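You operate a simulated robot arm through the tools that you are given. There is no shell and no other tool. Be economical: measure what you need, move in short steps, check, and stop when the job is done.

You run a simulated robot arm. Do the job below in one go: nothing can be reset, and whatever is moved stays where it is left.

JOB
Fetch the rain cover and set it on the shelf under the steel bench.

It is judged by the outcome, as a careful person would: the job done as asked, and still so three seconds after it is handed in. It fails if anything else is knocked over, pushed out of place, dropped, spilled or broken. Lids that push on must go on centred and level and be pressed home; caps that screw on are set level and turned clockwise until they are tight.

ROBOT AND FRAMES
A 7-joint arm with a two-finger parallel gripper on a trunk, on a base that drives. Base frame: it is fixed to the floor where the robot stands at the start and does not move with it; the origin is under the middle of the robot, x ahead of it, y to its left, z up. Units: mm, rad, N and s.
With the tool pointing down near the work surface it reaches from about 480 to 920 mm from the robot's upright axis, wherever it stands. Its first joint turns from -2.007 to 2.007 rad. Places, roughly: shelf under the steel bench [-1300, 100, 300]. Payload 3.91 kg.
The tool frame sits at the grasp point between the pads (the TCP): z along the fingers, y along the line on which they close. The tips reach 30 mm beyond it. Largest opening 110 mm; finger width 20, thickness 10; the body of the gripper, 48 by 112 mm, starts 55 mm behind the TCP.
Orientation is that of the tool frame in the base frame, as a unit quaternion [x, y, z, w]. With the fingers straight down and closing along the base's y, the tool's x points along the base's -x, its y along +y and its z along -z.

CONTROLS
- The arm moves only by the tool send_rows. Its argument "increments" is text: rows parted by semicolons, each of 7 numbers parted by spaces: the finger opening in mm, from 0 to 110, then the shift along the tool's x, y, z in mm, then the turn, a rotation vector about the tool's x, y, z in rad. In form: grip tx ty tz ax ay az; .... A call has 1 to 12 rows; each row is the pose to reach, as a shift and turn from the pose commanded when the call began, along the tool's axes at that moment. A row lasts 0.2 s, in which the tool goes at most 50 mm and 0.15 rad; a call with a longer step from one row to the next is refused whole, and so is a gripper value outside its range. A pose out of reach is approached as far as the arm can. The call stops where the force on the tool passes 40 N (or 10 N more than at its start, if that is more) or the arm is blocked; 0.2 s more then pass. The fingers move at their own pace (about 153 mm/s each) and stop on an object; they squeeze with about 41 N. The grip force told is the motor's: it shows also when the fingers shut on nothing. Time passes only in rows, and 0.2 s behind the last, so rows that repeat a pose let the fingers close. The reply holds the time, the measured pose of the TCP, the force on the tool along the base axes, the opening and the grip force, in the units named above and with some noise, and new pictures: "views" is both (left out), scene, wrist or none.
- Cameras (640 x 400 px; columns grow to the right, rows downward): "scene" is now at [227.9, 178.8, 1365.7]; the picture's right is [-0.31, -0.95, 0.00], its down [-0.51, 0.16, -0.84] and it looks along [0.80, -0.26, -0.54] (base axes); focal length 256 px, centre (320, 200). "wrist" rides on the gripper at [72, 17, -103] in the tool frame; the picture's right is [-0.23, 0.97, 0.00], its down [-0.76, -0.18, -0.62] and it looks along [-0.61, -0.14, 0.78] (tool axes); focal length 222 px, centre (320, 200). There is no depth. A picture from a camera that has moved, and an enlarged one, comes with that camera's place and axes in the base frame and with its lens.
- raise_lower(by): slides the trunk up (or, below 0, down) by that many mm; the arm and the scene camera ride with it, the base frame stays. It gives what a move gives, with no picture.
- drive_base(legs): drives the robot by 1 to 6 legs, each [ahead, left, turn to the left] in mm, mm and rad, along the robot's own axes; the way and the turn of a leg run together, so that a leg with both is an arc; at most 1500 mm and 3.142 rad a leg. The arm and the cameras ride along, it lands a little off, and it stops where it bumps. It gives what a move gives, and a new picture of the scene camera.
- aim_head(pan, tilt): turns the head with the scene camera to pan (to the left, within 1.396 rad either way) and tilt (down, from -0.506 to 1.204), counted from straight ahead of the robot. It gives what a move gives, and a new picture of the scene camera.
- enlarge(camera, box): a new picture of the part [left, top, right, bottom] of that camera's present view, enlarged. It takes no simulated time.
- close_job(): hands the job in; it is judged then, once.

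Go step by step. Nothing tells you exact positions but the pictures and the camera data: compare them with the known pose of the tool, close in by small moves and look again before you grip or let go. The budget is 120 turns and 170 pictures, counting those below and the enlarged ones. Unless the task says otherwise, let go and move clear before handing in, and close with one line.

The tools are called by a JSON object that holds its "op" and its "data". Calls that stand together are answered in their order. send_rows: Moves the arm, as the interface text tells. Its arguments: {"type":"object","properties":{"increments":{"type":"string"},"views":{"type":"string","enum":["both","scene","wrist","none"]}},"required":["increments"]} The other tools are called the same way: raise_lower (by) slides the trunk up or down; drive_base (legs) drives the base; aim_head (pan, tilt) turns the head that bears the scene camera; enlarge (camera, box) takes an enlarged picture of a part of a camera's view; close_job () hands the job in.

At the start:

```text
t: 0.0
ee_pos: [547.3, -88.5, 1230.2]
ee_rot: [0.0, 1.0, 0.0, -0.001]
force: [-0.6, -0.4, -0.3]
grip_width: 109.8
grip_force: 0.2
trunk travel left (down, up): [-700.0, 290.0]
robot x, y, heading: [1.3, 1.0, -0.003]
head pan, tilt: [-0.311, 0.567]
```

scene: 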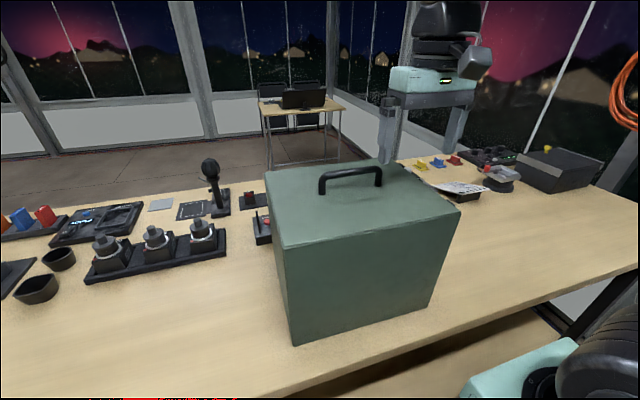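
wrist: 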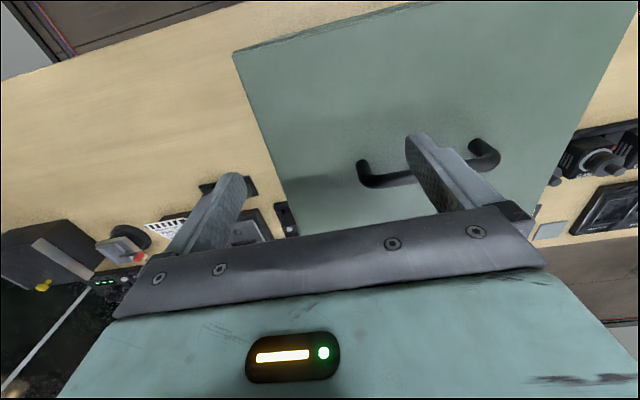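

I see a green box-like cover with a handle on the bench, probably the rain cover standing over something. I'll look around before touching it.

{"op": "enlarge", "data": {"camera": "scene", "box": [220, 130, 480, 360]}}

{"op": "aim_head", "data": {"pan": 0.6, "tilt": 0.6}}

{"op": "aim_head", "data": {"pan": 1.396, "tilt": 0.5}}

{"op": "aim_head", "data": {"pan": -1.2, "tilt": 0.6}}

```text
1.74 times, centred on (350, 245) of scene
camera zoom: at [227.9, 178.8, 1365.7], right [-0.31, -0.95, 0.0], down [-0.51, 0.16, -0.84], along [0.8, -0.26, -0.54], focal length 445 px, centre (268, 122)
```

zoom: 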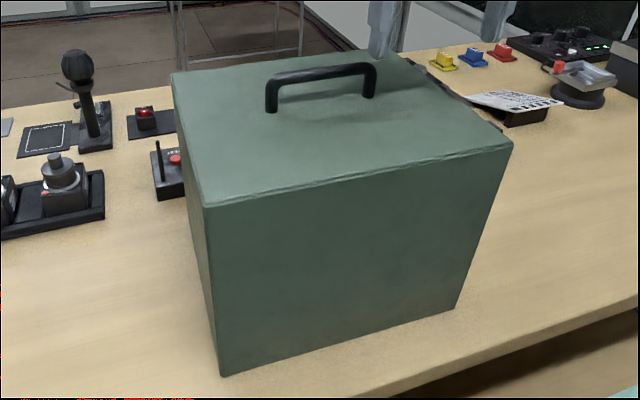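

```text
t: 1.2
ee_pos: [548.6, -88.6, 1229.9]
ee_rot: [-0.001, 1.0, -0.001, 0.0]
force: [0.0, 0.4, -0.7]
grip_width: 110.0
grip_force: 0.0
trunk travel left (down, up): [-700.0, 290.0]
robot x, y, heading: [-1.0, -3.3, -0.001]
head pan, tilt: [0.6, 0.6]
camera scene: at [215.8, 255.9, 1362.8], right [0.56, -0.83, 0.0], down [-0.47, -0.32, -0.83], along [0.68, 0.47, -0.56], focal length 256 px, centre (320, 200)
```

scene: 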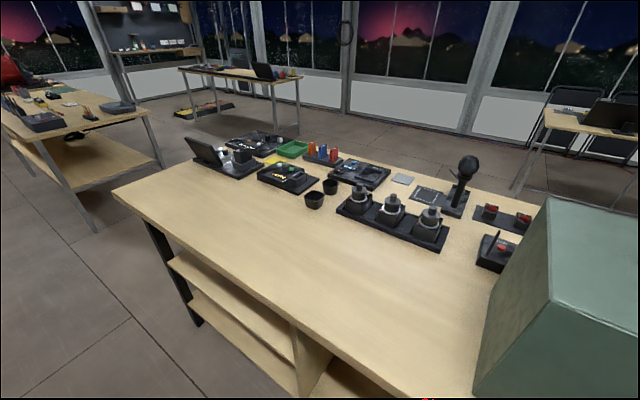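

```text
t: 2.3
ee_pos: [549.1, -90.2, 1229.3]
ee_rot: [0.0, 1.0, 0.0, 0.0]
force: [0.9, -0.6, -0.1]
grip_width: 110.0
grip_force: 0.1
trunk travel left (down, up): [-700.0, 290.0]
robot x, y, heading: [0.1, 0.5, -0.006]
head pan, tilt: [1.396, 0.499]
camera scene: at [158.7, 295.6, 1371.9], right [0.98, -0.17, 0.0], down [-0.08, -0.47, -0.88], along [0.15, 0.86, -0.48], focal length 256 px, centre (320, 200)
```

scene: 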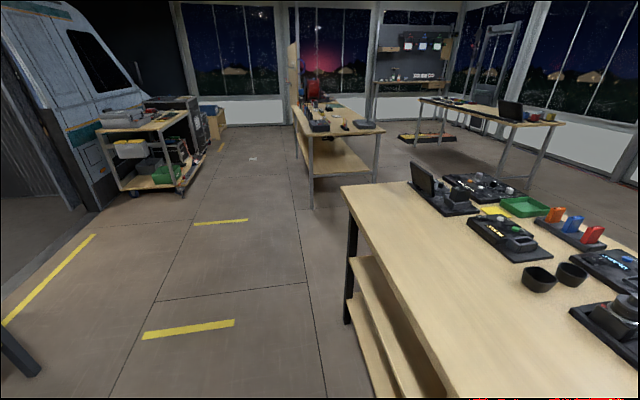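

```text
t: 4.7
ee_pos: [548.2, -88.4, 1230.2]
ee_rot: [0.001, 1.0, 0.0, 0.0]
force: [-0.1, 1.2, 0.9]
grip_width: 109.9
grip_force: 0.1
trunk travel left (down, up): [-700.0, 290.0]
robot x, y, heading: [0.3, 1.8, 0.004]
head pan, tilt: [-1.201, 0.6]
camera scene: at [174.9, 123.7, 1362.8], right [-0.93, -0.36, 0.0], down [-0.2, 0.53, -0.83], along [0.3, -0.77, -0.56], focal length 256 px, centre (320, 200)
```

scene: 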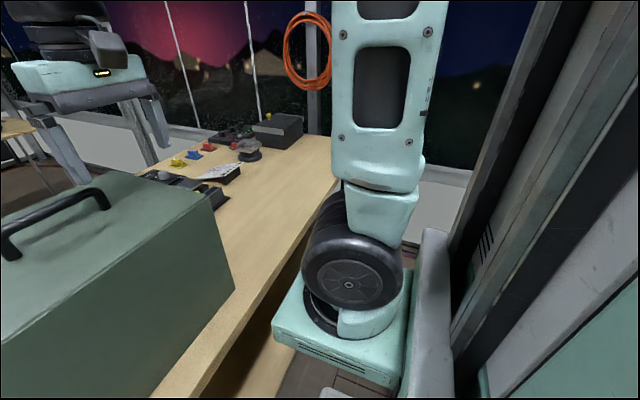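

The cover is about 300 × 250 × 250 mm (x 480–735, y ±148, top at z≈1130), with a bar handle running along y at x≈604. The steel bench is behind me, so I'll back off a little and turn to inspect it first.

{"op": "drive_base", "data": {"legs": [[-200, 0, 0], [0, 0, 1.2]]}}

{"op": "aim_head", "data": {"pan": 1.396, "tilt": 0.7}}

```text
t: 9.3
ee_pos: [81.9, 482.4, 1231.0]
ee_rot: [-0.568, 0.823, 0.0, 0.001]
force: [0.0, 0.2, -0.6]
grip_width: 109.8
grip_force: 0.1
trunk travel left (down, up): [-700.0, 290.0]
robot x, y, heading: [-195.8, -0.0, 1.21]
head pan, tilt: [-1.201, 0.6]
camera scene: at [-247.5, 207.4, 1362.8], right [0.01, -1.0, 0.0], down [-0.56, 0.0, -0.83], along [0.83, 0.01, -0.56], focal length 256 px, centre (320, 200)
```

scene: 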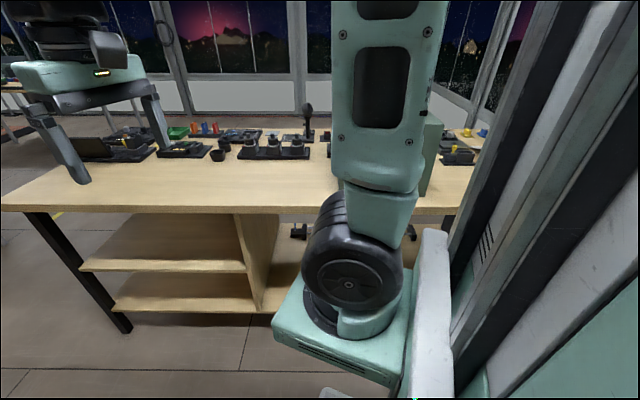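

```text
t: 11.6
ee_pos: [82.2, 480.9, 1229.9]
ee_rot: [-0.568, 0.823, 0.0, 0.0]
force: [-0.1, 0.2, 0.9]
grip_width: 109.7
grip_force: 0.0
trunk travel left (down, up): [-700.0, 290.0]
robot x, y, heading: [-196.2, 0.7, 1.211]
head pan, tilt: [1.396, 0.7]
camera scene: at [-408.9, 250.2, 1354.2], right [0.51, 0.86, 0.0], down [0.55, -0.33, -0.76], along [-0.66, 0.39, -0.64], focal length 256 px, centre (320, 200)
```

scene: 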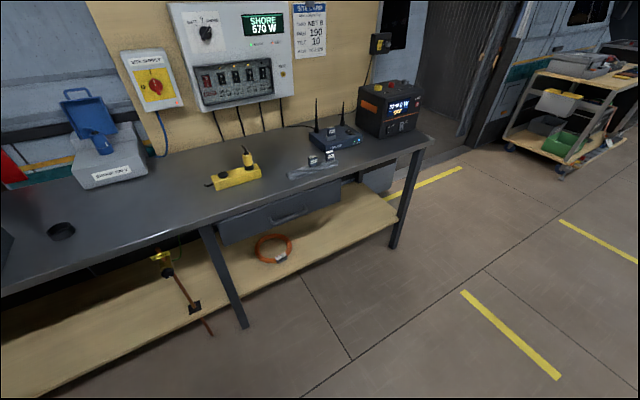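

The steel bench has a lower shelf with a cable coil and some tool on it, and a drawer hangs below the top. I'll turn further to see it square on.

{"op": "drive_base", "data": {"legs": [[0, 0, 0.9]]}}

{"op": "aim_head", "data": {"pan": 1.0, "tilt": 0.75}}

```text
t: 14.3
ee_pos: [-401.4, 515.6, 1229.6]
ee_rot: [0.871, -0.492, 0.0, 0.001]
force: [0.7, -0.1, -0.3]
grip_width: 109.8
grip_force: 0.0
trunk travel left (down, up): [-700.0, 290.0]
robot x, y, heading: [-192.5, -2.0, 2.113]
head pan, tilt: [1.396, 0.7]
camera scene: at [-522.7, -13.4, 1354.2], right [-0.36, 0.93, 0.0], down [0.6, 0.23, -0.76], along [-0.71, -0.28, -0.64], focal length 256 px, centre (320, 200)
```

scene: 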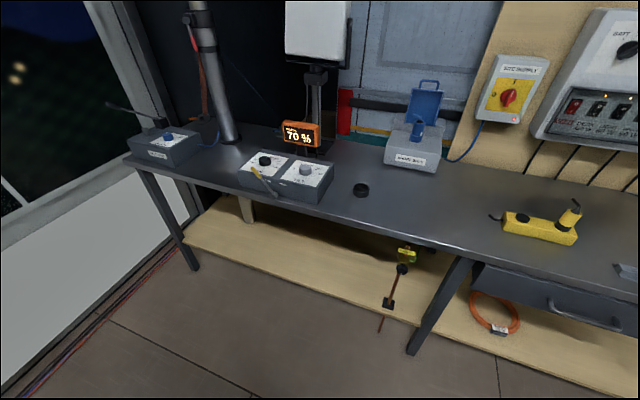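

```text
t: 15.2
ee_pos: [-401.8, 516.2, 1229.9]
ee_rot: [0.871, -0.492, 0.0, 0.0]
force: [-0.2, -1.0, 0.2]
grip_width: 110.1
grip_force: 0.1
trunk travel left (down, up): [-700.0, 290.0]
robot x, y, heading: [-197.6, 2.3, 2.114]
head pan, tilt: [1.0, 0.75]
camera scene: at [-526.3, 19.5, 1350.0], right [0.03, 1.0, 0.0], down [0.68, -0.02, -0.73], along [-0.73, 0.02, -0.68], focal length 256 px, centre (320, 200)
```

scene: 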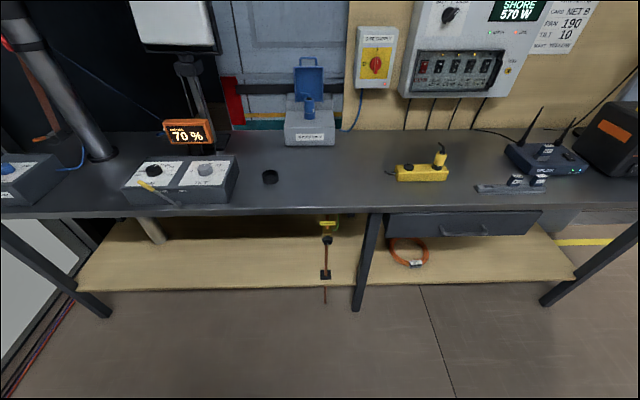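

The shelf's left half looks free apart from a small object near the middle. I'll zoom in on that.

{"op": "enlarge", "data": {"camera": "scene", "box": [240, 190, 460, 320]}}

{"op": "enlarge", "data": {"camera": "scene", "box": [60, 190, 280, 320]}}

```text
2.91 times, centred on (350, 255) of scene
camera zoom: at [-526.3, 19.5, 1350.0], right [0.03, 1.0, 0.0], down [0.68, -0.02, -0.73], along [-0.73, 0.02, -0.68], focal length 745 px, centre (233, 40)
```

zoom: 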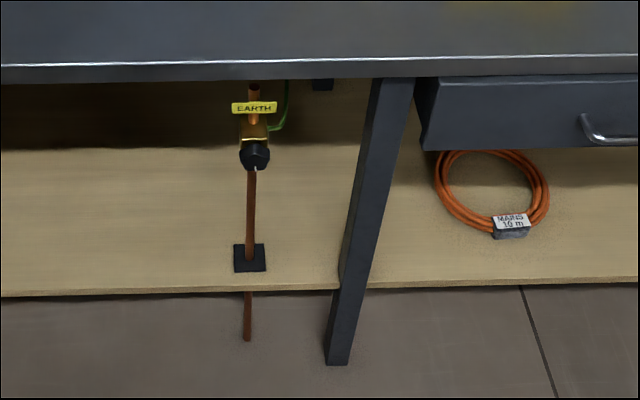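

```text
2.91 times, centred on (170, 255) of scene
camera zoom: at [-526.3, 19.5, 1350.0], right [0.03, 1.0, 0.0], down [0.68, -0.02, -0.73], along [-0.73, 0.02, -0.68], focal length 745 px, centre (756, 40)
```

zoom: 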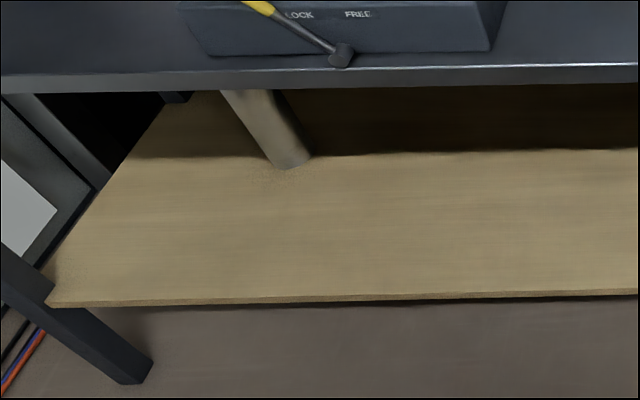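

The earth rod passes through the shelf at y≈60, and the span from y≈-750 to 0 is free. I'll lower the trunk briefly to see depth and clearance under the bench.

{"op": "raise_lower", "data": {"by": -600}}

{"op": "aim_head", "data": {"pan": 1.3, "tilt": 0.3}}

```text
refused: -600 is not a number from -400 to 400
```

```text
t: 16.1
ee_pos: [-401.2, 515.4, 1229.4]
ee_rot: [0.871, -0.492, 0.0, 0.0]
force: [0.4, 0.2, -0.2]
grip_width: 109.7
grip_force: 0.0
trunk travel left (down, up): [-700.0, 290.0]
robot x, y, heading: [-195.6, 0.8, 2.113]
head pan, tilt: [1.3, 0.3]
camera scene: at [-533.4, -7.8, 1390.2], right [-0.27, 0.96, 0.0], down [0.29, 0.08, -0.95], along [-0.92, -0.26, -0.3], focal length 256 px, centre (320, 200)
```

scene: 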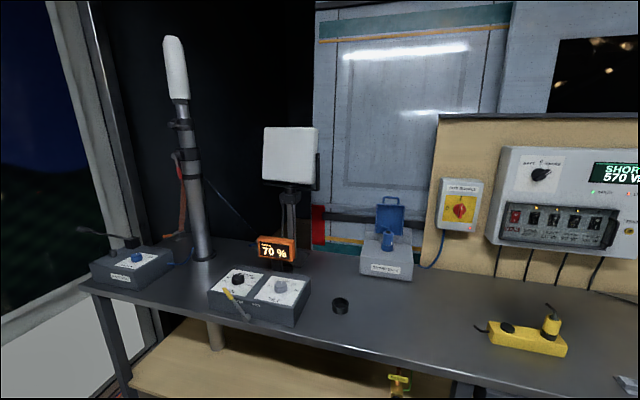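

{"op": "raise_lower", "data": {"by": -300}}

{"op": "raise_lower", "data": {"by": -300}}

{"op": "aim_head", "data": {"pan": 1.25, "tilt": 0.3}}

```text
t: 19.1
ee_pos: [-402.8, 515.6, 929.7]
ee_rot: [0.871, -0.491, 0.0, 0.0]
force: [0.4, -0.8, -0.3]
grip_width: 109.9
grip_force: 0.0
trunk travel left (down, up): [-400.0, 590.0]
robot x, y, heading: [-194.8, 3.2, 2.11]
head pan, tilt: [1.3, 0.3]
```

```text
t: 22.1
ee_pos: [-400.7, 516.0, 631.3]
ee_rot: [0.871, -0.492, 0.0, 0.001]
force: [0.2, 0.2, -0.3]
grip_width: 110.2
grip_force: 0.0
trunk travel left (down, up): [-100.0, 890.0]
robot x, y, heading: [-194.1, 0.9, 2.111]
head pan, tilt: [1.3, 0.3]
```

```text
t: 22.7
ee_pos: [-401.4, 516.6, 630.1]
ee_rot: [0.871, -0.492, 0.0, -0.001]
force: [-0.8, -0.2, -0.8]
grip_width: 110.1
grip_force: 0.0
trunk travel left (down, up): [-100.0, 890.0]
robot x, y, heading: [-199.1, 2.5, 2.117]
head pan, tilt: [1.25, 0.3]
camera scene: at [-534.5, -3.4, 790.3], right [-0.22, 0.98, 0.0], down [0.29, 0.06, -0.96], along [-0.93, -0.21, -0.3], focal length 256 px, centre (320, 200)
```

scene: 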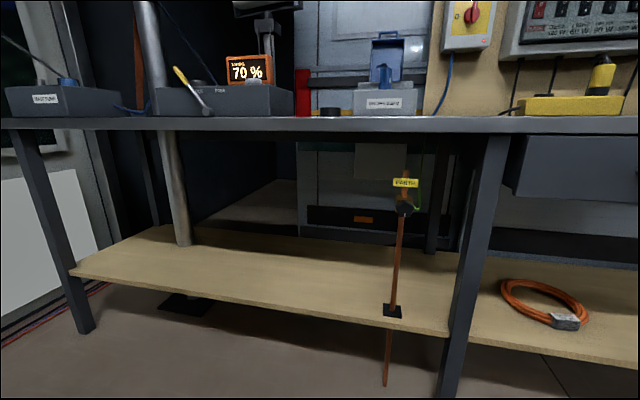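

Bench underside is z≈765, shelf top z≈260, front edge x≈-1110: enough room if I grip the handle with the tool tilted only about 30° below horizontal. I'll go back up, turn back, and set the tool orientation.

{"op": "raise_lower", "data": {"by": 300}}

{"op": "raise_lower", "data": {"by": 300}}

{"op": "aim_head", "data": {"pan": -0.2, "tilt": 0.55}}

{"op": "drive_base", "data": {"legs": [[0, 0, -2.115]]}}

{"op": "send_rows", "data": {"increments": "110 0 0 0 0 0 0.143; 110 0 0 0 0 0 0.286; 110 0 0 0 0 0 0.429; 110 0 0 0 0 0 0.571; 110 0 0 0 0 0 0.714; 110 0 0 0 0 0 0.857; 110 0 0 0 0 0 1.0; 110 0 0 0 0 0 1.143; 110 0 0 0 0 0 1.286; 110 0 0 0 0 0 1.428; 110 0 0 0 0 0 1.571", "views": "none"}}

{"op": "send_rows", "data": {"increments": "110 0 0 0 -0.143 0 0; 110 0 0 0 -0.286 0 0; 110 0 0 0 -0.429 0 0; 110 0 0 0 -0.571 0 0; 110 0 0 0 -0.714 0 0; 110 0 0 0 -0.857 0 0; 110 0 0 0 -1.0 0 0; 110 0 0 0 -1.02 0 0"}}

```text
t: 25.7
ee_pos: [-401.4, 515.8, 929.5]
ee_rot: [0.871, -0.492, 0.0, 0.0]
force: [0.4, 0.7, -0.5]
grip_width: 109.9
grip_force: 0.0
trunk travel left (down, up): [-400.0, 590.0]
robot x, y, heading: [-195.5, -2.1, 2.112]
head pan, tilt: [1.25, 0.3]
```

```text
t: 28.7
ee_pos: [-401.7, 516.8, 1230.1]
ee_rot: [0.871, -0.491, 0.0, 0.0]
force: [0.1, -0.9, -0.2]
grip_width: 110.2
grip_force: 0.1
trunk travel left (down, up): [-700.0, 290.0]
robot x, y, heading: [-195.7, 1.6, 2.116]
head pan, tilt: [1.25, 0.3]
```

```text
t: 30.3
ee_pos: [-401.7, 516.1, 1230.3]
ee_rot: [0.871, -0.491, -0.001, 0.0]
force: [-1.1, 0.7, 0.3]
grip_width: 109.7
grip_force: 0.1
trunk travel left (down, up): [-700.0, 290.0]
robot x, y, heading: [-194.0, 1.6, 2.112]
head pan, tilt: [-0.201, 0.55]
camera scene: at [-473.6, 101.8, 1367.3], right [0.94, 0.34, 0.0], down [0.18, -0.49, -0.85], along [-0.29, 0.8, -0.52], focal length 256 px, centre (320, 200)
```

scene: 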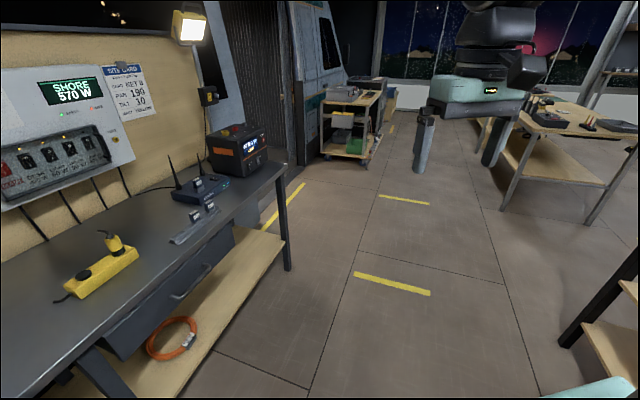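

```text
t: 35.8
ee_pos: [346.8, -115.0, 1230.6]
ee_rot: [0.024, 1.0, 0.0, 0.0]
force: [0.5, -0.1, 0.2]
grip_width: 109.8
grip_force: 0.1
trunk travel left (down, up): [-700.0, 290.0]
robot x, y, heading: [-200.3, 2.0, -0.047]
head pan, tilt: [-0.201, 0.55]
camera scene: at [44.1, 177.2, 1367.3], right [-0.25, -0.97, 0.0], down [-0.51, 0.13, -0.85], along [0.83, -0.21, -0.52], focal length 256 px, centre (320, 200)
```

scene: 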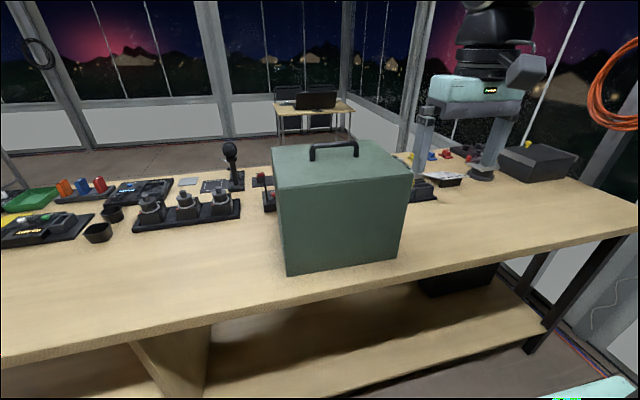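

```text
t: 38.2
ee_pos: [346.9, -116.4, 1229.3]
ee_rot: [0.725, 0.689, 0.0, 0.001]
force: [0.5, -0.4, 0.6]
grip_width: 110.0
grip_force: 0.2
trunk travel left (down, up): [-700.0, 290.0]
robot x, y, heading: [-193.7, 3.0, -0.054]
head pan, tilt: [-0.201, 0.55]
```

```text
t: 40.0
ee_pos: [403.1, -119.8, 1204.5]
ee_rot: [0.632, 0.602, 0.336, 0.353]
force: [0.3, 0.2, -0.1]
grip_width: 110.3
grip_force: 0.0
out of reach, approached as far as the arm can: row 3, 4, 5, 6, 7, 8
trunk travel left (down, up): [-700.0, 290.0]
robot x, y, heading: [-196.7, -1.0, -0.049]
head pan, tilt: [-0.201, 0.55]
camera scene: at [45.6, 174.0, 1366.4], right [-0.25, -0.97, 0.0], down [-0.51, 0.13, -0.85], along [0.83, -0.21, -0.52], focal length 256 px, centre (320, 200)
camera wrist: at [327.7, -45.0, 1273.8], right [0.5, -0.25, 0.83], down [-0.66, -0.73, 0.18], along [0.56, -0.64, -0.53], focal length 222 px, centre (320, 200)
```

scene: 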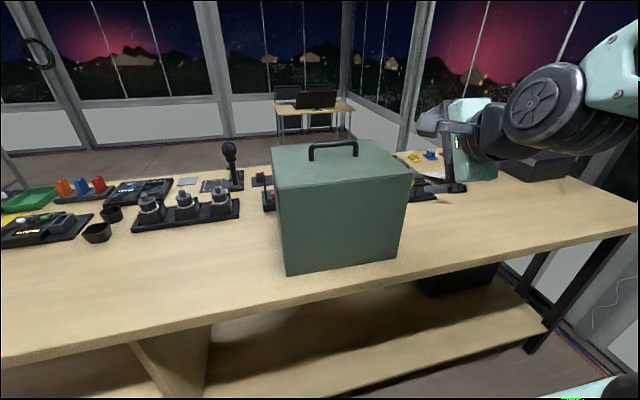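
wrist: 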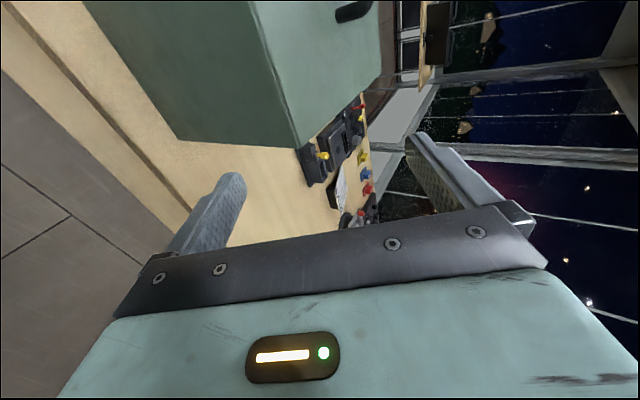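

The tool now points ahead and 31.6° down, and its heading (-0.05) nearly matches the cover's slight yaw (≈-0.045). Handle centre is about (608, -8). I'll move the tool over the cover, in line with the handle, with the fingers partly closed.

{"op": "send_rows", "data": {"increments": "60 22 18 29 -0 0 0; 60 45 36 58 0 0 0; 60 67 53 87 0 0 0; 60 90 71 116 0 0 0; 60 112 89 144 0 0 0; 60 112 89 144 0 0 0"}}

{"op": "aim_head", "data": {"pan": -0.4, "tilt": 0.45}}

```text
t: 41.4
ee_pos: [579.7, -14.5, 1206.8]
ee_rot: [0.631, 0.602, 0.337, 0.355]
force: [0.4, 0.6, 0.2]
grip_width: 59.9
grip_force: 0.1
trunk travel left (down, up): [-700.0, 290.0]
robot x, y, heading: [-199.4, -1.6, -0.049]
head pan, tilt: [-0.201, 0.55]
camera scene: at [44.0, 177.2, 1367.3], right [-0.25, -0.97, 0.0], down [-0.51, 0.13, -0.85], along [0.83, -0.21, -0.52], focal length 256 px, centre (320, 200)
camera wrist: at [504.2, 60.7, 1276.3], right [0.5, -0.25, 0.83], down [-0.66, -0.73, 0.18], along [0.56, -0.64, -0.53], focal length 222 px, centre (320, 200)
```

scene: 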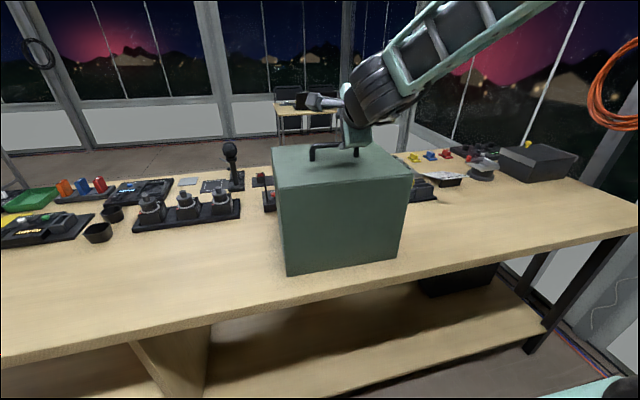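
wrist: 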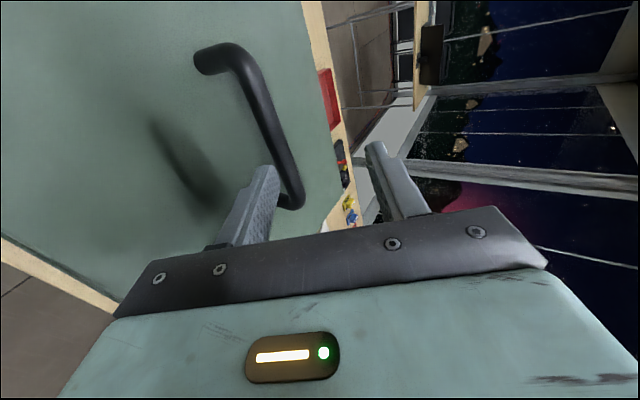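

```text
t: 42.1
ee_pos: [579.0, -15.5, 1208.1]
ee_rot: [0.631, 0.603, 0.337, 0.352]
force: [0.0, 0.7, -0.2]
grip_width: 60.2
grip_force: 0.0
trunk travel left (down, up): [-700.0, 290.0]
robot x, y, heading: [-198.8, 4.8, -0.049]
head pan, tilt: [-0.4, 0.45]
camera scene: at [39.9, 159.6, 1376.3], right [-0.43, -0.9, 0.0], down [-0.39, 0.19, -0.9], along [0.81, -0.39, -0.44], focal length 256 px, centre (320, 200)
```

scene: 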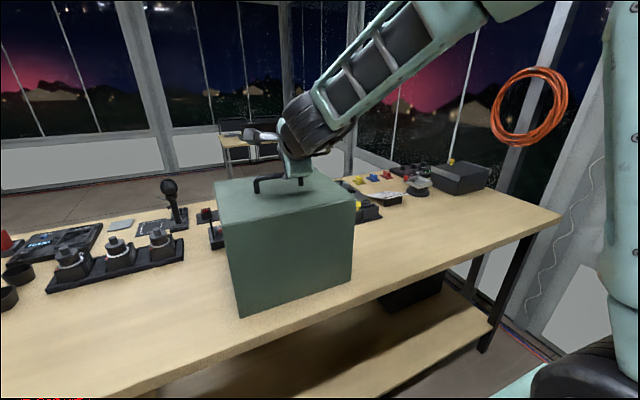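

Bar handle is at about x=611, y from 45 to -62, z≈1152. I'll zoom in to pin its height.

{"op": "enlarge", "data": {"camera": "scene", "box": [230, 120, 340, 200]}}

```text
5.00 times, centred on (285, 160) of scene
camera zoom: at [39.9, 159.6, 1376.3], right [-0.43, -0.9, 0.0], down [-0.39, 0.19, -0.9], along [0.81, -0.39, -0.44], focal length 1280 px, centre (495, 400)
```

zoom: 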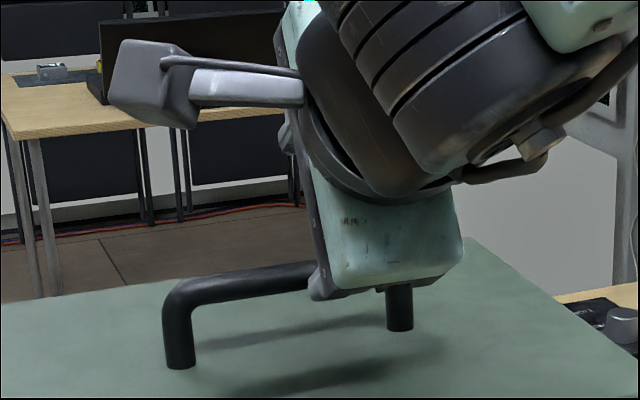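

Bar centre: about (611, -9, 1157), 13 mm thick, with ~30 mm of room beneath. I'll go to a standoff 60 mm back along the tool axis with a narrower opening.

{"op": "send_rows", "data": {"increments": "32 5 -13 -12 0 0 0; 32 10 -26 -25 0 0 0; 32 10 -26 -25 0 0 0; 32 10 -26 -25 0 0 0"}}

{"op": "enlarge", "data": {"camera": "scene", "box": [230, 120, 340, 200]}}

```text
t: 43.1
ee_pos: [544.7, -2.2, 1200.3]
ee_rot: [0.631, 0.603, 0.337, 0.354]
force: [-0.8, -0.2, -0.9]
grip_width: 32.2
grip_force: 0.0
trunk travel left (down, up): [-700.0, 290.0]
robot x, y, heading: [-192.2, -0.8, -0.049]
head pan, tilt: [-0.4, 0.45]
camera scene: at [39.9, 159.5, 1376.4], right [-0.43, -0.9, 0.0], down [-0.39, 0.19, -0.9], along [0.81, -0.39, -0.44], focal length 256 px, centre (320, 200)
camera wrist: at [469.7, 72.6, 1269.8], right [0.5, -0.25, 0.83], down [-0.66, -0.73, 0.18], along [0.56, -0.64, -0.53], focal length 222 px, centre (320, 200)
```

scene: 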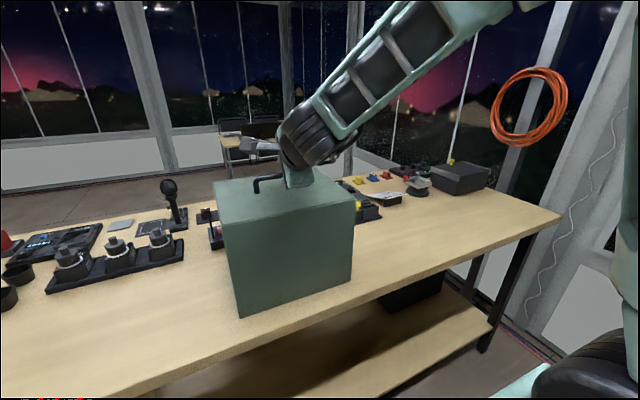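
wrist: 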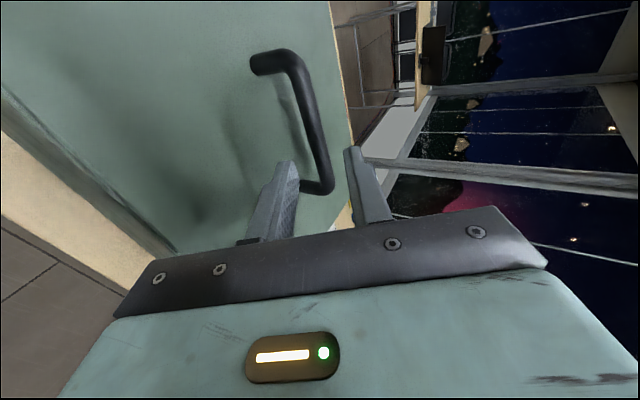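

```text
5.00 times, centred on (285, 160) of scene
camera zoom: at [39.9, 159.5, 1376.4], right [-0.43, -0.9, 0.0], down [-0.39, 0.19, -0.9], along [0.81, -0.39, -0.44], focal length 1280 px, centre (495, 400)
```

zoom: 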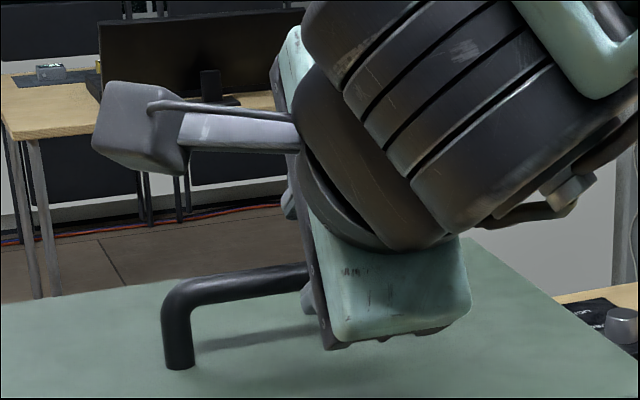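

The wrist view puts the bar slightly below the tool axis (≈5–9 mm). I'll advance 40 mm with a 5 mm downward correction and look again.

{"op": "send_rows", "data": {"increments": "32 -2 -3 14 0 0 0; 32 -4 -6 28 0 0 0; 32 -4 -6 40 0 0 0; 32 -4 -6 40 0 0 0"}}

{"op": "enlarge", "data": {"camera": "wrist", "box": [220, 30, 420, 230]}}

{"op": "enlarge", "data": {"camera": "scene", "box": [230, 120, 340, 200]}}

```text
t: 44.1
ee_pos: [577.9, -8.7, 1174.6]
ee_rot: [0.631, 0.602, 0.337, 0.355]
force: [0.6, 0.1, 0.7]
grip_width: 32.1
grip_force: 0.0
trunk travel left (down, up): [-700.0, 290.0]
robot x, y, heading: [-195.6, -1.4, -0.044]
head pan, tilt: [-0.4, 0.45]
camera scene: at [39.8, 159.5, 1376.4], right [-0.43, -0.9, 0.0], down [-0.39, 0.19, -0.9], along [0.81, -0.39, -0.44], focal length 256 px, centre (320, 200)
camera wrist: at [502.4, 66.6, 1244.1], right [0.5, -0.25, 0.83], down [-0.66, -0.73, 0.18], along [0.56, -0.64, -0.53], focal length 222 px, centre (320, 200)
```

scene: 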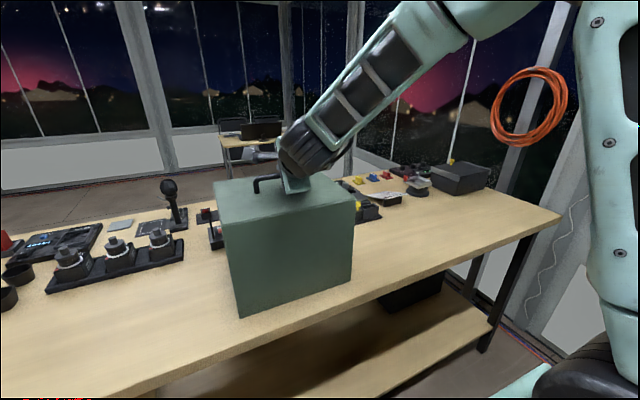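
wrist: 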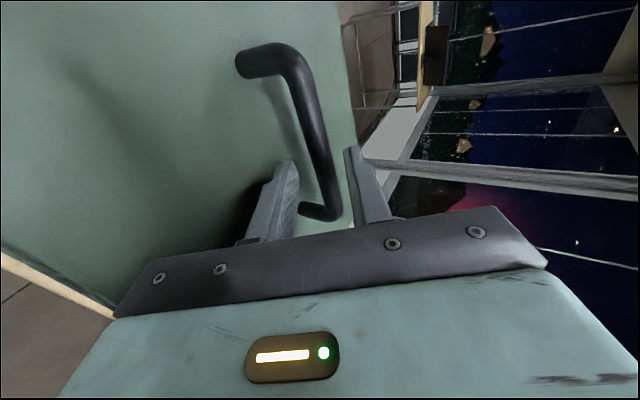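

```text
2.00 times, centred on (320, 130) of wrist
camera zoom: at [502.4, 66.6, 1244.1], right [0.5, -0.25, 0.83], down [-0.66, -0.73, 0.18], along [0.56, -0.64, -0.53], focal length 444 px, centre (320, 340)
```

zoom: 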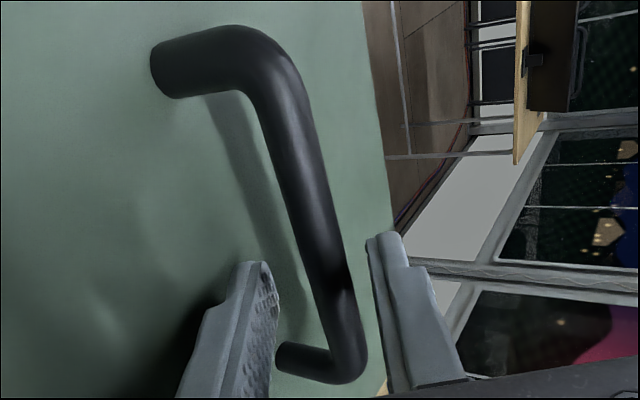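

```text
5.00 times, centred on (285, 160) of scene
camera zoom: at [39.8, 159.5, 1376.4], right [-0.43, -0.9, 0.0], down [-0.39, 0.19, -0.9], along [0.81, -0.39, -0.44], focal length 1280 px, centre (495, 400)
```

zoom: 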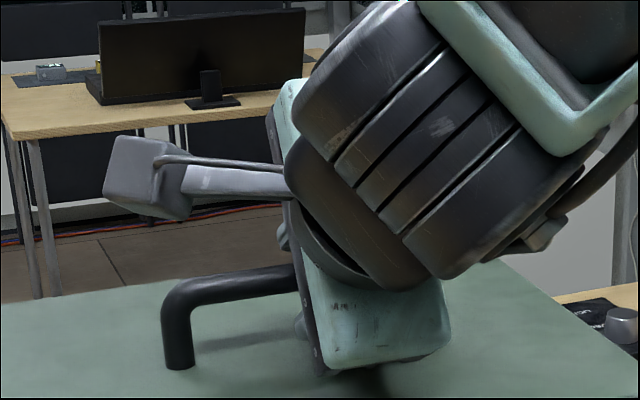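

The bar now sits centred between the fingertips, about 38 mm ahead of the TCP. I'll advance 19 mm with a slightly narrower opening and close.

{"op": "send_rows", "data": {"increments": "28 0 -0.5 0 0 0 0; 27 0 -0.5 6 0 0 0; 27 0 -0.5 13 0 0 0; 27 0 -0.5 19 0 0 0; 27 0 -0.5 19 0 0 0"}}

{"op": "enlarge", "data": {"camera": "wrist", "box": [220, 30, 420, 230]}}

```text
t: 45.4
ee_pos: [594.6, -6.6, 1165.2]
ee_rot: [0.63, 0.604, 0.336, 0.353]
force: [-1.7, 1.0, 5.5]
grip_width: 25.0
grip_force: 0.0
trunk travel left (down, up): [-700.0, 290.0]
robot x, y, heading: [-197.6, -0.8, -0.048]
head pan, tilt: [-0.4, 0.45]
camera scene: at [39.5, 159.6, 1376.5], right [-0.43, -0.9, 0.0], down [-0.39, 0.19, -0.9], along [0.81, -0.39, -0.43], focal length 256 px, centre (320, 200)
camera wrist: at [518.7, 67.7, 1234.4], right [0.5, -0.25, 0.83], down [-0.66, -0.73, 0.17], along [0.56, -0.63, -0.53], focal length 222 px, centre (320, 200)
```

scene: 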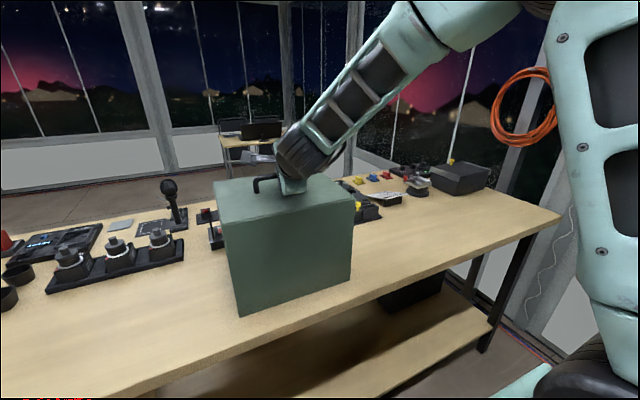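
wrist: 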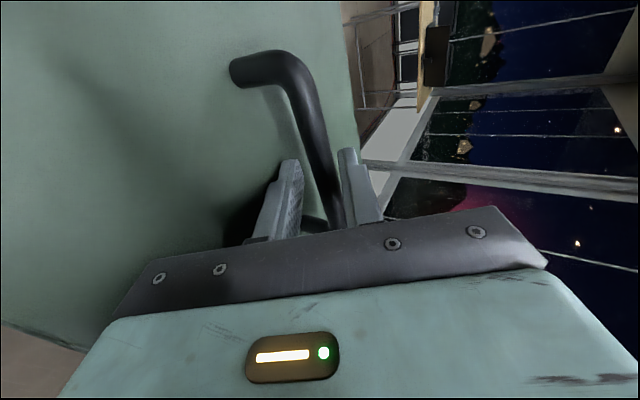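

```text
2.00 times, centred on (320, 130) of wrist
camera zoom: at [518.7, 67.7, 1234.4], right [0.5, -0.25, 0.83], down [-0.66, -0.73, 0.17], along [0.56, -0.63, -0.53], focal length 444 px, centre (320, 340)
```

zoom: 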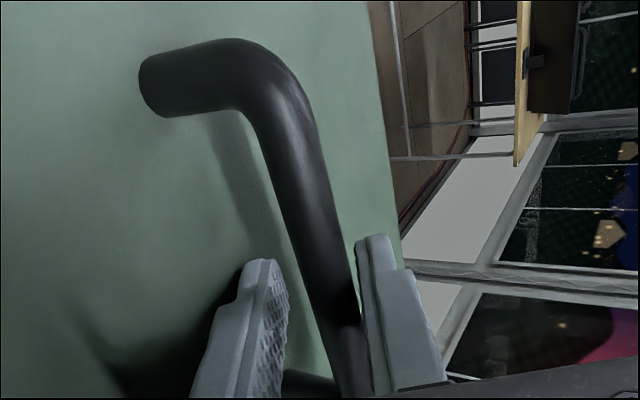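

Light contact, with the bar between the pads and nearer the upper one. I'll close with a small upward correction.

{"op": "send_rows", "data": {"increments": "27 0 2 0 0 0 0; 10 0 3 0 0 0 0; 0 0 3 0 0 0 0; 0 0 3 0 0 0 0; 0 0 3 0 0 0 0"}}

{"op": "enlarge", "data": {"camera": "wrist", "box": [220, 30, 420, 230]}}

```text
t: 46.5
ee_pos: [596.3, -7.8, 1167.6]
ee_rot: [0.631, 0.602, 0.337, 0.355]
force: [3.6, -1.3, 17.6]
grip_width: 13.7
grip_force: 41.1
trunk travel left (down, up): [-700.0, 290.0]
robot x, y, heading: [-196.5, 0.7, -0.045]
head pan, tilt: [-0.4, 0.45]
camera scene: at [39.4, 159.5, 1376.6], right [-0.43, -0.9, 0.0], down [-0.39, 0.19, -0.9], along [0.81, -0.39, -0.43], focal length 256 px, centre (320, 200)
camera wrist: at [521.0, 67.3, 1236.8], right [0.5, -0.25, 0.83], down [-0.66, -0.73, 0.17], along [0.56, -0.64, -0.53], focal length 222 px, centre (320, 200)
```

scene: 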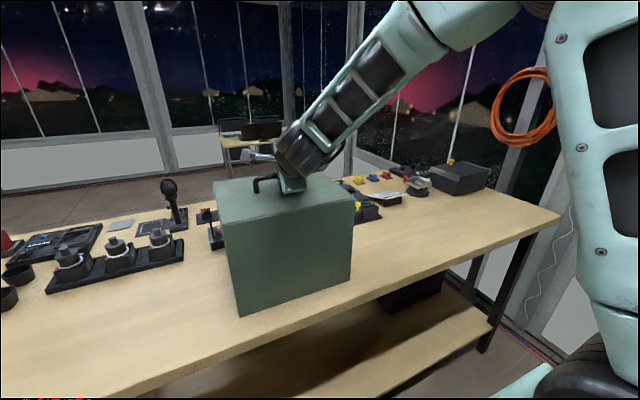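
wrist: 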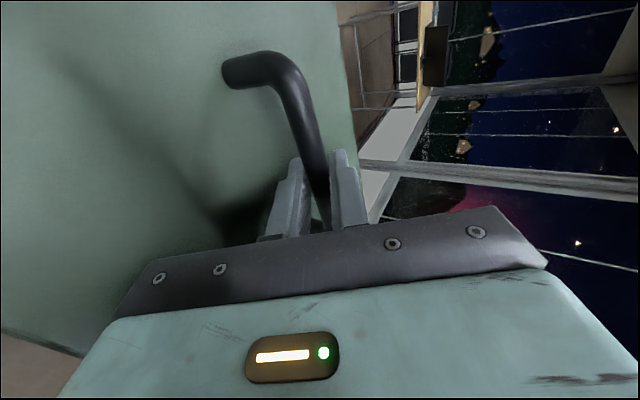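

```text
2.00 times, centred on (320, 130) of wrist
camera zoom: at [521.0, 67.3, 1236.8], right [0.5, -0.25, 0.83], down [-0.66, -0.73, 0.17], along [0.56, -0.64, -0.53], focal length 444 px, centre (320, 340)
```

zoom: 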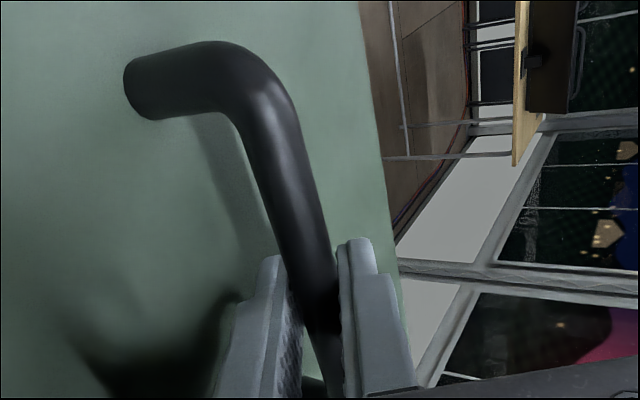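

The bar is gripped (13.7 mm). I'll lift straight up a little with the trunk and check.

{"op": "raise_lower", "data": {"by": 30}}

{"op": "aim_head", "data": {"pan": -0.3, "tilt": 0.55}}

```text
t: 47.3
ee_pos: [596.9, -7.9, 1195.3]
ee_rot: [0.632, 0.602, 0.336, 0.353]
force: [0.1, 0.3, -5.1]
grip_width: 13.3
grip_force: 40.9
trunk travel left (down, up): [-730.0, 260.0]
robot x, y, heading: [-196.9, 0.7, -0.049]
head pan, tilt: [-0.4, 0.45]
```

```text
t: 48.0
ee_pos: [596.7, -8.3, 1195.7]
ee_rot: [0.632, 0.602, 0.336, 0.354]
force: [0.5, -0.1, -5.7]
grip_width: 13.5
grip_force: 41.4
trunk travel left (down, up): [-730.0, 260.0]
robot x, y, heading: [-193.1, 2.2, -0.05]
head pan, tilt: [-0.3, 0.55]
camera scene: at [41.7, 168.7, 1397.3], right [-0.34, -0.94, 0.0], down [-0.49, 0.18, -0.85], along [0.8, -0.29, -0.52], focal length 256 px, centre (320, 200)
```

scene: 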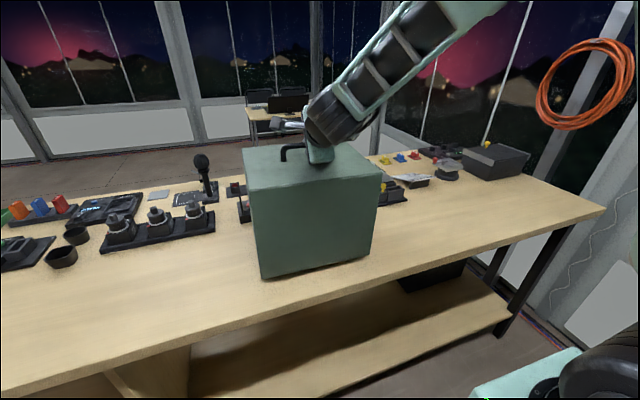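

It's up and level, weighing about 0.6 kg. I'll keep lifting straight up to clear whatever stands beneath.

{"op": "raise_lower", "data": {"by": 250}}

{"op": "aim_head", "data": {"pan": -0.25, "tilt": 0.6}}

```text
t: 50.5
ee_pos: [597.4, -6.6, 1446.0]
ee_rot: [0.631, 0.603, 0.337, 0.353]
force: [-0.2, -0.2, -6.3]
grip_width: 13.4
grip_force: 40.4
trunk travel left (down, up): [-980.0, 10.0]
robot x, y, heading: [-196.8, 1.5, -0.045]
head pan, tilt: [-0.3, 0.55]
```

```text
t: 51.2
ee_pos: [597.8, -7.3, 1445.1]
ee_rot: [0.631, 0.603, 0.337, 0.353]
force: [-0.3, -0.4, -4.5]
grip_width: 13.3
grip_force: 41.1
trunk travel left (down, up): [-980.0, 10.0]
robot x, y, heading: [-196.3, 1.7, -0.045]
head pan, tilt: [-0.25, 0.6]
camera scene: at [41.8, 173.4, 1642.8], right [-0.29, -0.96, 0.0], down [-0.54, 0.17, -0.83], along [0.79, -0.24, -0.56], focal length 256 px, centre (320, 200)
```

scene: 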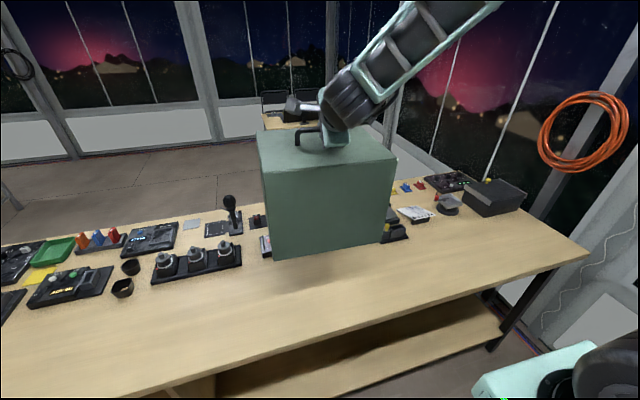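

The cover's bottom is now around z=1160, above anything that could be under it. I'll turn left in place with the cover held high, checking halfway.

{"op": "drive_base", "data": {"legs": [[0, 0, 0.8], [0, 0, 0.82]]}}

{"op": "aim_head", "data": {"pan": -0.9, "tilt": 0.65}}

```text
t: 55.8
ee_pos: [-234.1, 791.5, 1445.8]
ee_rot: [-0.006, 0.873, 0.488, -0.002]
force: [-0.6, 0.7, -4.4]
grip_width: 13.3
grip_force: 41.0
trunk travel left (down, up): [-980.0, 10.0]
robot x, y, heading: [-196.5, -0.4, 1.583]
head pan, tilt: [-0.25, 0.6]
camera scene: at [-380.2, 227.2, 1642.8], right [0.97, -0.24, 0.0], down [-0.13, -0.55, -0.82], along [0.19, 0.8, -0.57], focal length 256 px, centre (320, 200)
```

scene: 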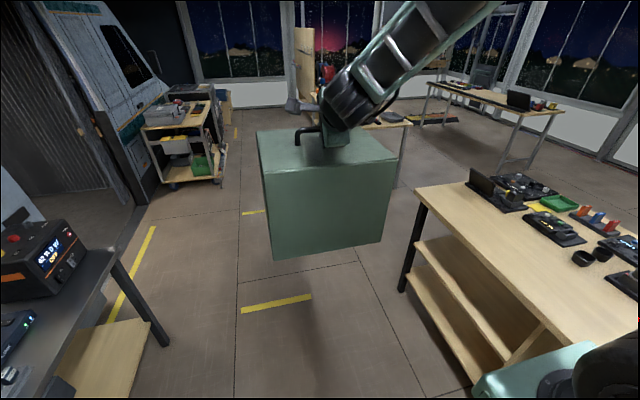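

```text
t: 56.9
ee_pos: [-233.2, 792.8, 1445.6]
ee_rot: [-0.005, 0.873, 0.488, -0.002]
force: [0.1, 0.1, -4.4]
grip_width: 13.4
grip_force: 40.9
trunk travel left (down, up): [-980.0, 10.0]
robot x, y, heading: [-194.2, 1.1, 1.579]
head pan, tilt: [-0.901, 0.649]
camera scene: at [-333.8, 196.1, 1638.5], right [0.63, -0.78, 0.0], down [-0.47, -0.38, -0.8], along [0.62, 0.5, -0.6], focal length 256 px, centre (320, 200)
```

scene: 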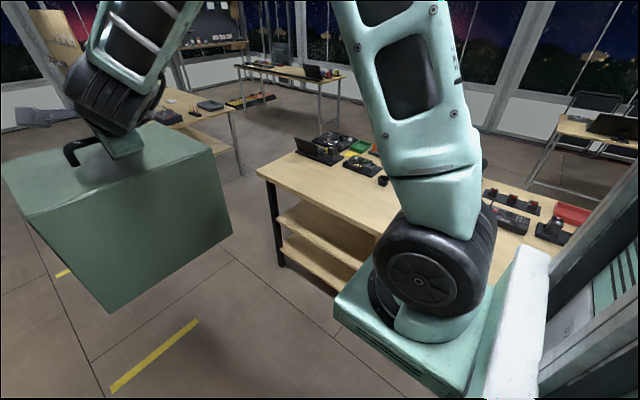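

All clear. I'll turn the rest of the way to face the steel bench, back off for room, and strafe toward y≈-330.

{"op": "drive_base", "data": {"legs": [[0, 0, 0.8], [0, 0, 0.765], [-170, 0, 0], [0, 330, 0]]}}

{"op": "aim_head", "data": {"pan": -0.1, "tilt": 0.7}}

```text
t: 64.2
ee_pos: [-813.3, -358.5, 1446.3]
ee_rot: [0.618, -0.617, -0.346, 0.344]
force: [0.2, 0.2, -4.2]
grip_width: 13.4
grip_force: 40.7
trunk travel left (down, up): [-980.0, 10.0]
robot x, y, heading: [-22.1, -332.4, -3.142]
head pan, tilt: [-0.901, 0.649]
camera scene: at [-215.9, -464.9, 1638.5], right [0.78, 0.62, 0.0], down [0.38, -0.47, -0.8], along [-0.5, 0.62, -0.6], focal length 256 px, centre (320, 200)
```

scene: 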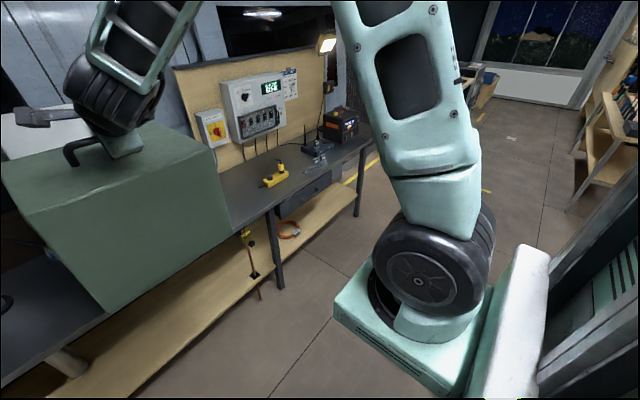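

```text
t: 65.4
ee_pos: [-811.9, -358.7, 1445.2]
ee_rot: [0.617, -0.617, -0.346, 0.345]
force: [-0.3, 0.4, -5.9]
grip_width: 13.4
grip_force: 40.9
trunk travel left (down, up): [-980.0, 10.0]
robot x, y, heading: [-21.6, -331.0, -3.136]
head pan, tilt: [-0.099, 0.7]
camera scene: at [-246.4, -524.7, 1634.1], right [0.1, 1.0, 0.0], down [0.64, -0.06, -0.76], along [-0.76, 0.08, -0.64], focal length 256 px, centre (320, 200)
```

scene: 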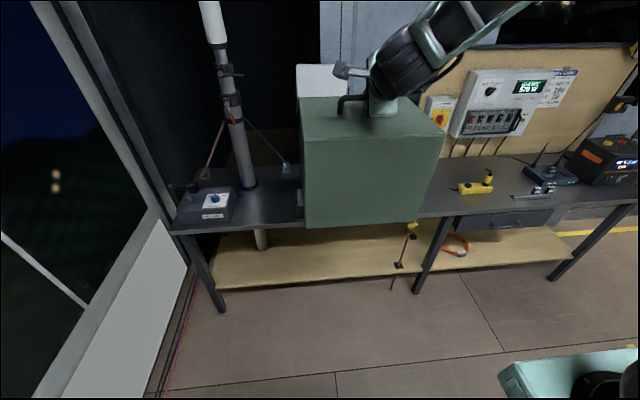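

Now facing the bench, with the cover's leading face at x≈-952 and the bench edge at ≈-1075. I'll lower in stages and check the gap.

{"op": "raise_lower", "data": {"by": -280}}

{"op": "aim_head", "data": {"pan": -0.1, "tilt": 0.75}}

```text
t: 68.2
ee_pos: [-812.5, -358.8, 1165.8]
ee_rot: [0.617, -0.617, -0.346, 0.345]
force: [-0.4, 0.3, -5.5]
grip_width: 13.3
grip_force: 40.2
trunk travel left (down, up): [-700.0, 290.0]
robot x, y, heading: [-19.9, -332.4, -3.137]
head pan, tilt: [-0.099, 0.7]
```

```text
t: 68.8
ee_pos: [-813.0, -358.5, 1164.7]
ee_rot: [-0.617, 0.618, 0.345, -0.344]
force: [-0.1, -0.5, -4.6]
grip_width: 13.3
grip_force: 41.2
trunk travel left (down, up): [-700.0, 290.0]
robot x, y, heading: [-18.9, -328.8, -3.142]
head pan, tilt: [-0.099, 0.75]
camera scene: at [-244.3, -524.9, 1349.9], right [0.1, 1.0, 0.0], down [0.68, -0.07, -0.73], along [-0.73, 0.07, -0.68], focal length 256 px, centre (320, 200)
```

scene: 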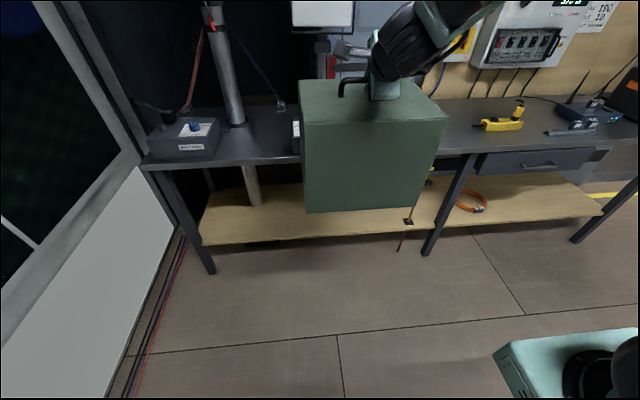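

Gap confirmed at ~120 mm. I'll lower further.

{"op": "raise_lower", "data": {"by": -300}}

{"op": "aim_head", "data": {"pan": -0.1, "tilt": 0.5}}

```text
t: 71.8
ee_pos: [-812.2, -358.9, 866.3]
ee_rot: [0.618, -0.617, -0.346, 0.344]
force: [0.2, 0.3, -4.6]
grip_width: 13.7
grip_force: 40.3
trunk travel left (down, up): [-400.0, 590.0]
robot x, y, heading: [-22.3, -332.6, -3.138]
head pan, tilt: [-0.099, 0.75]
```

```text
t: 72.6
ee_pos: [-812.8, -358.4, 865.6]
ee_rot: [0.618, -0.616, -0.346, 0.344]
force: [-0.3, 0.0, -4.9]
grip_width: 13.3
grip_force: 41.1
trunk travel left (down, up): [-400.0, 590.0]
robot x, y, heading: [-21.4, -327.6, -3.142]
head pan, tilt: [-0.099, 0.499]
camera scene: at [-252.3, -524.1, 1071.8], right [0.1, 1.0, 0.0], down [0.48, -0.05, -0.88], along [-0.87, 0.09, -0.48], focal length 256 px, centre (320, 200)
```

scene: 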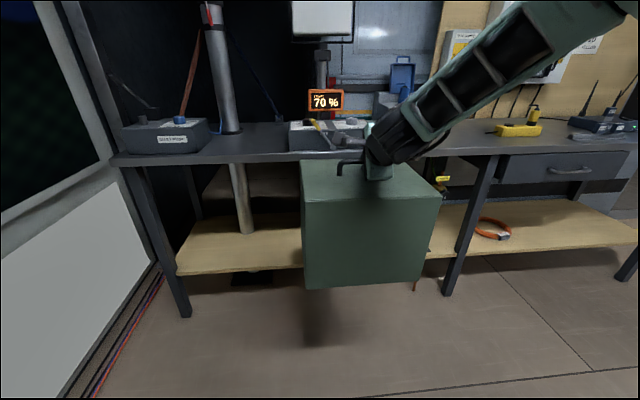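

Still clear. I'll lower to put the bottom at about z=350, then measure the shelf height.

{"op": "raise_lower", "data": {"by": -230}}

{"op": "aim_head", "data": {"pan": 0.1, "tilt": 0.35}}

```text
t: 75.0
ee_pos: [-813.1, -358.7, 636.0]
ee_rot: [-0.617, 0.617, 0.345, -0.345]
force: [-0.4, -0.4, -4.9]
grip_width: 13.4
grip_force: 40.5
trunk travel left (down, up): [-170.0, 820.0]
robot x, y, heading: [-20.8, -332.0, -3.14]
head pan, tilt: [-0.099, 0.499]
```

```text
t: 75.7
ee_pos: [-813.0, -358.8, 636.5]
ee_rot: [0.618, -0.617, -0.345, 0.345]
force: [0.0, -0.2, -4.9]
grip_width: 13.6
grip_force: 41.3
trunk travel left (down, up): [-170.0, 820.0]
robot x, y, heading: [-18.4, -325.8, -3.14]
head pan, tilt: [0.099, 0.351]
camera scene: at [-254.4, -542.4, 855.5], right [-0.1, 0.99, 0.0], down [0.34, 0.03, -0.94], along [-0.93, -0.09, -0.34], focal length 256 px, centre (320, 200)
```

scene: 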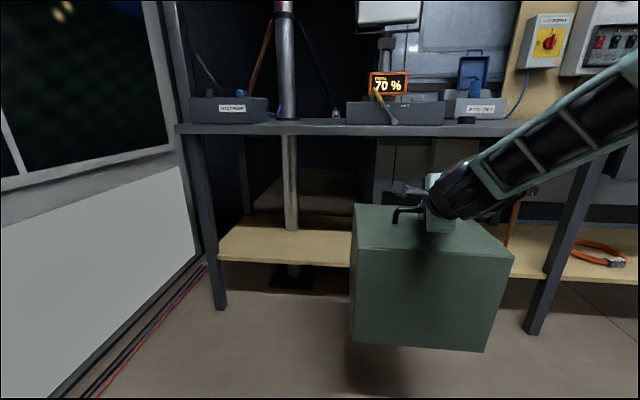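

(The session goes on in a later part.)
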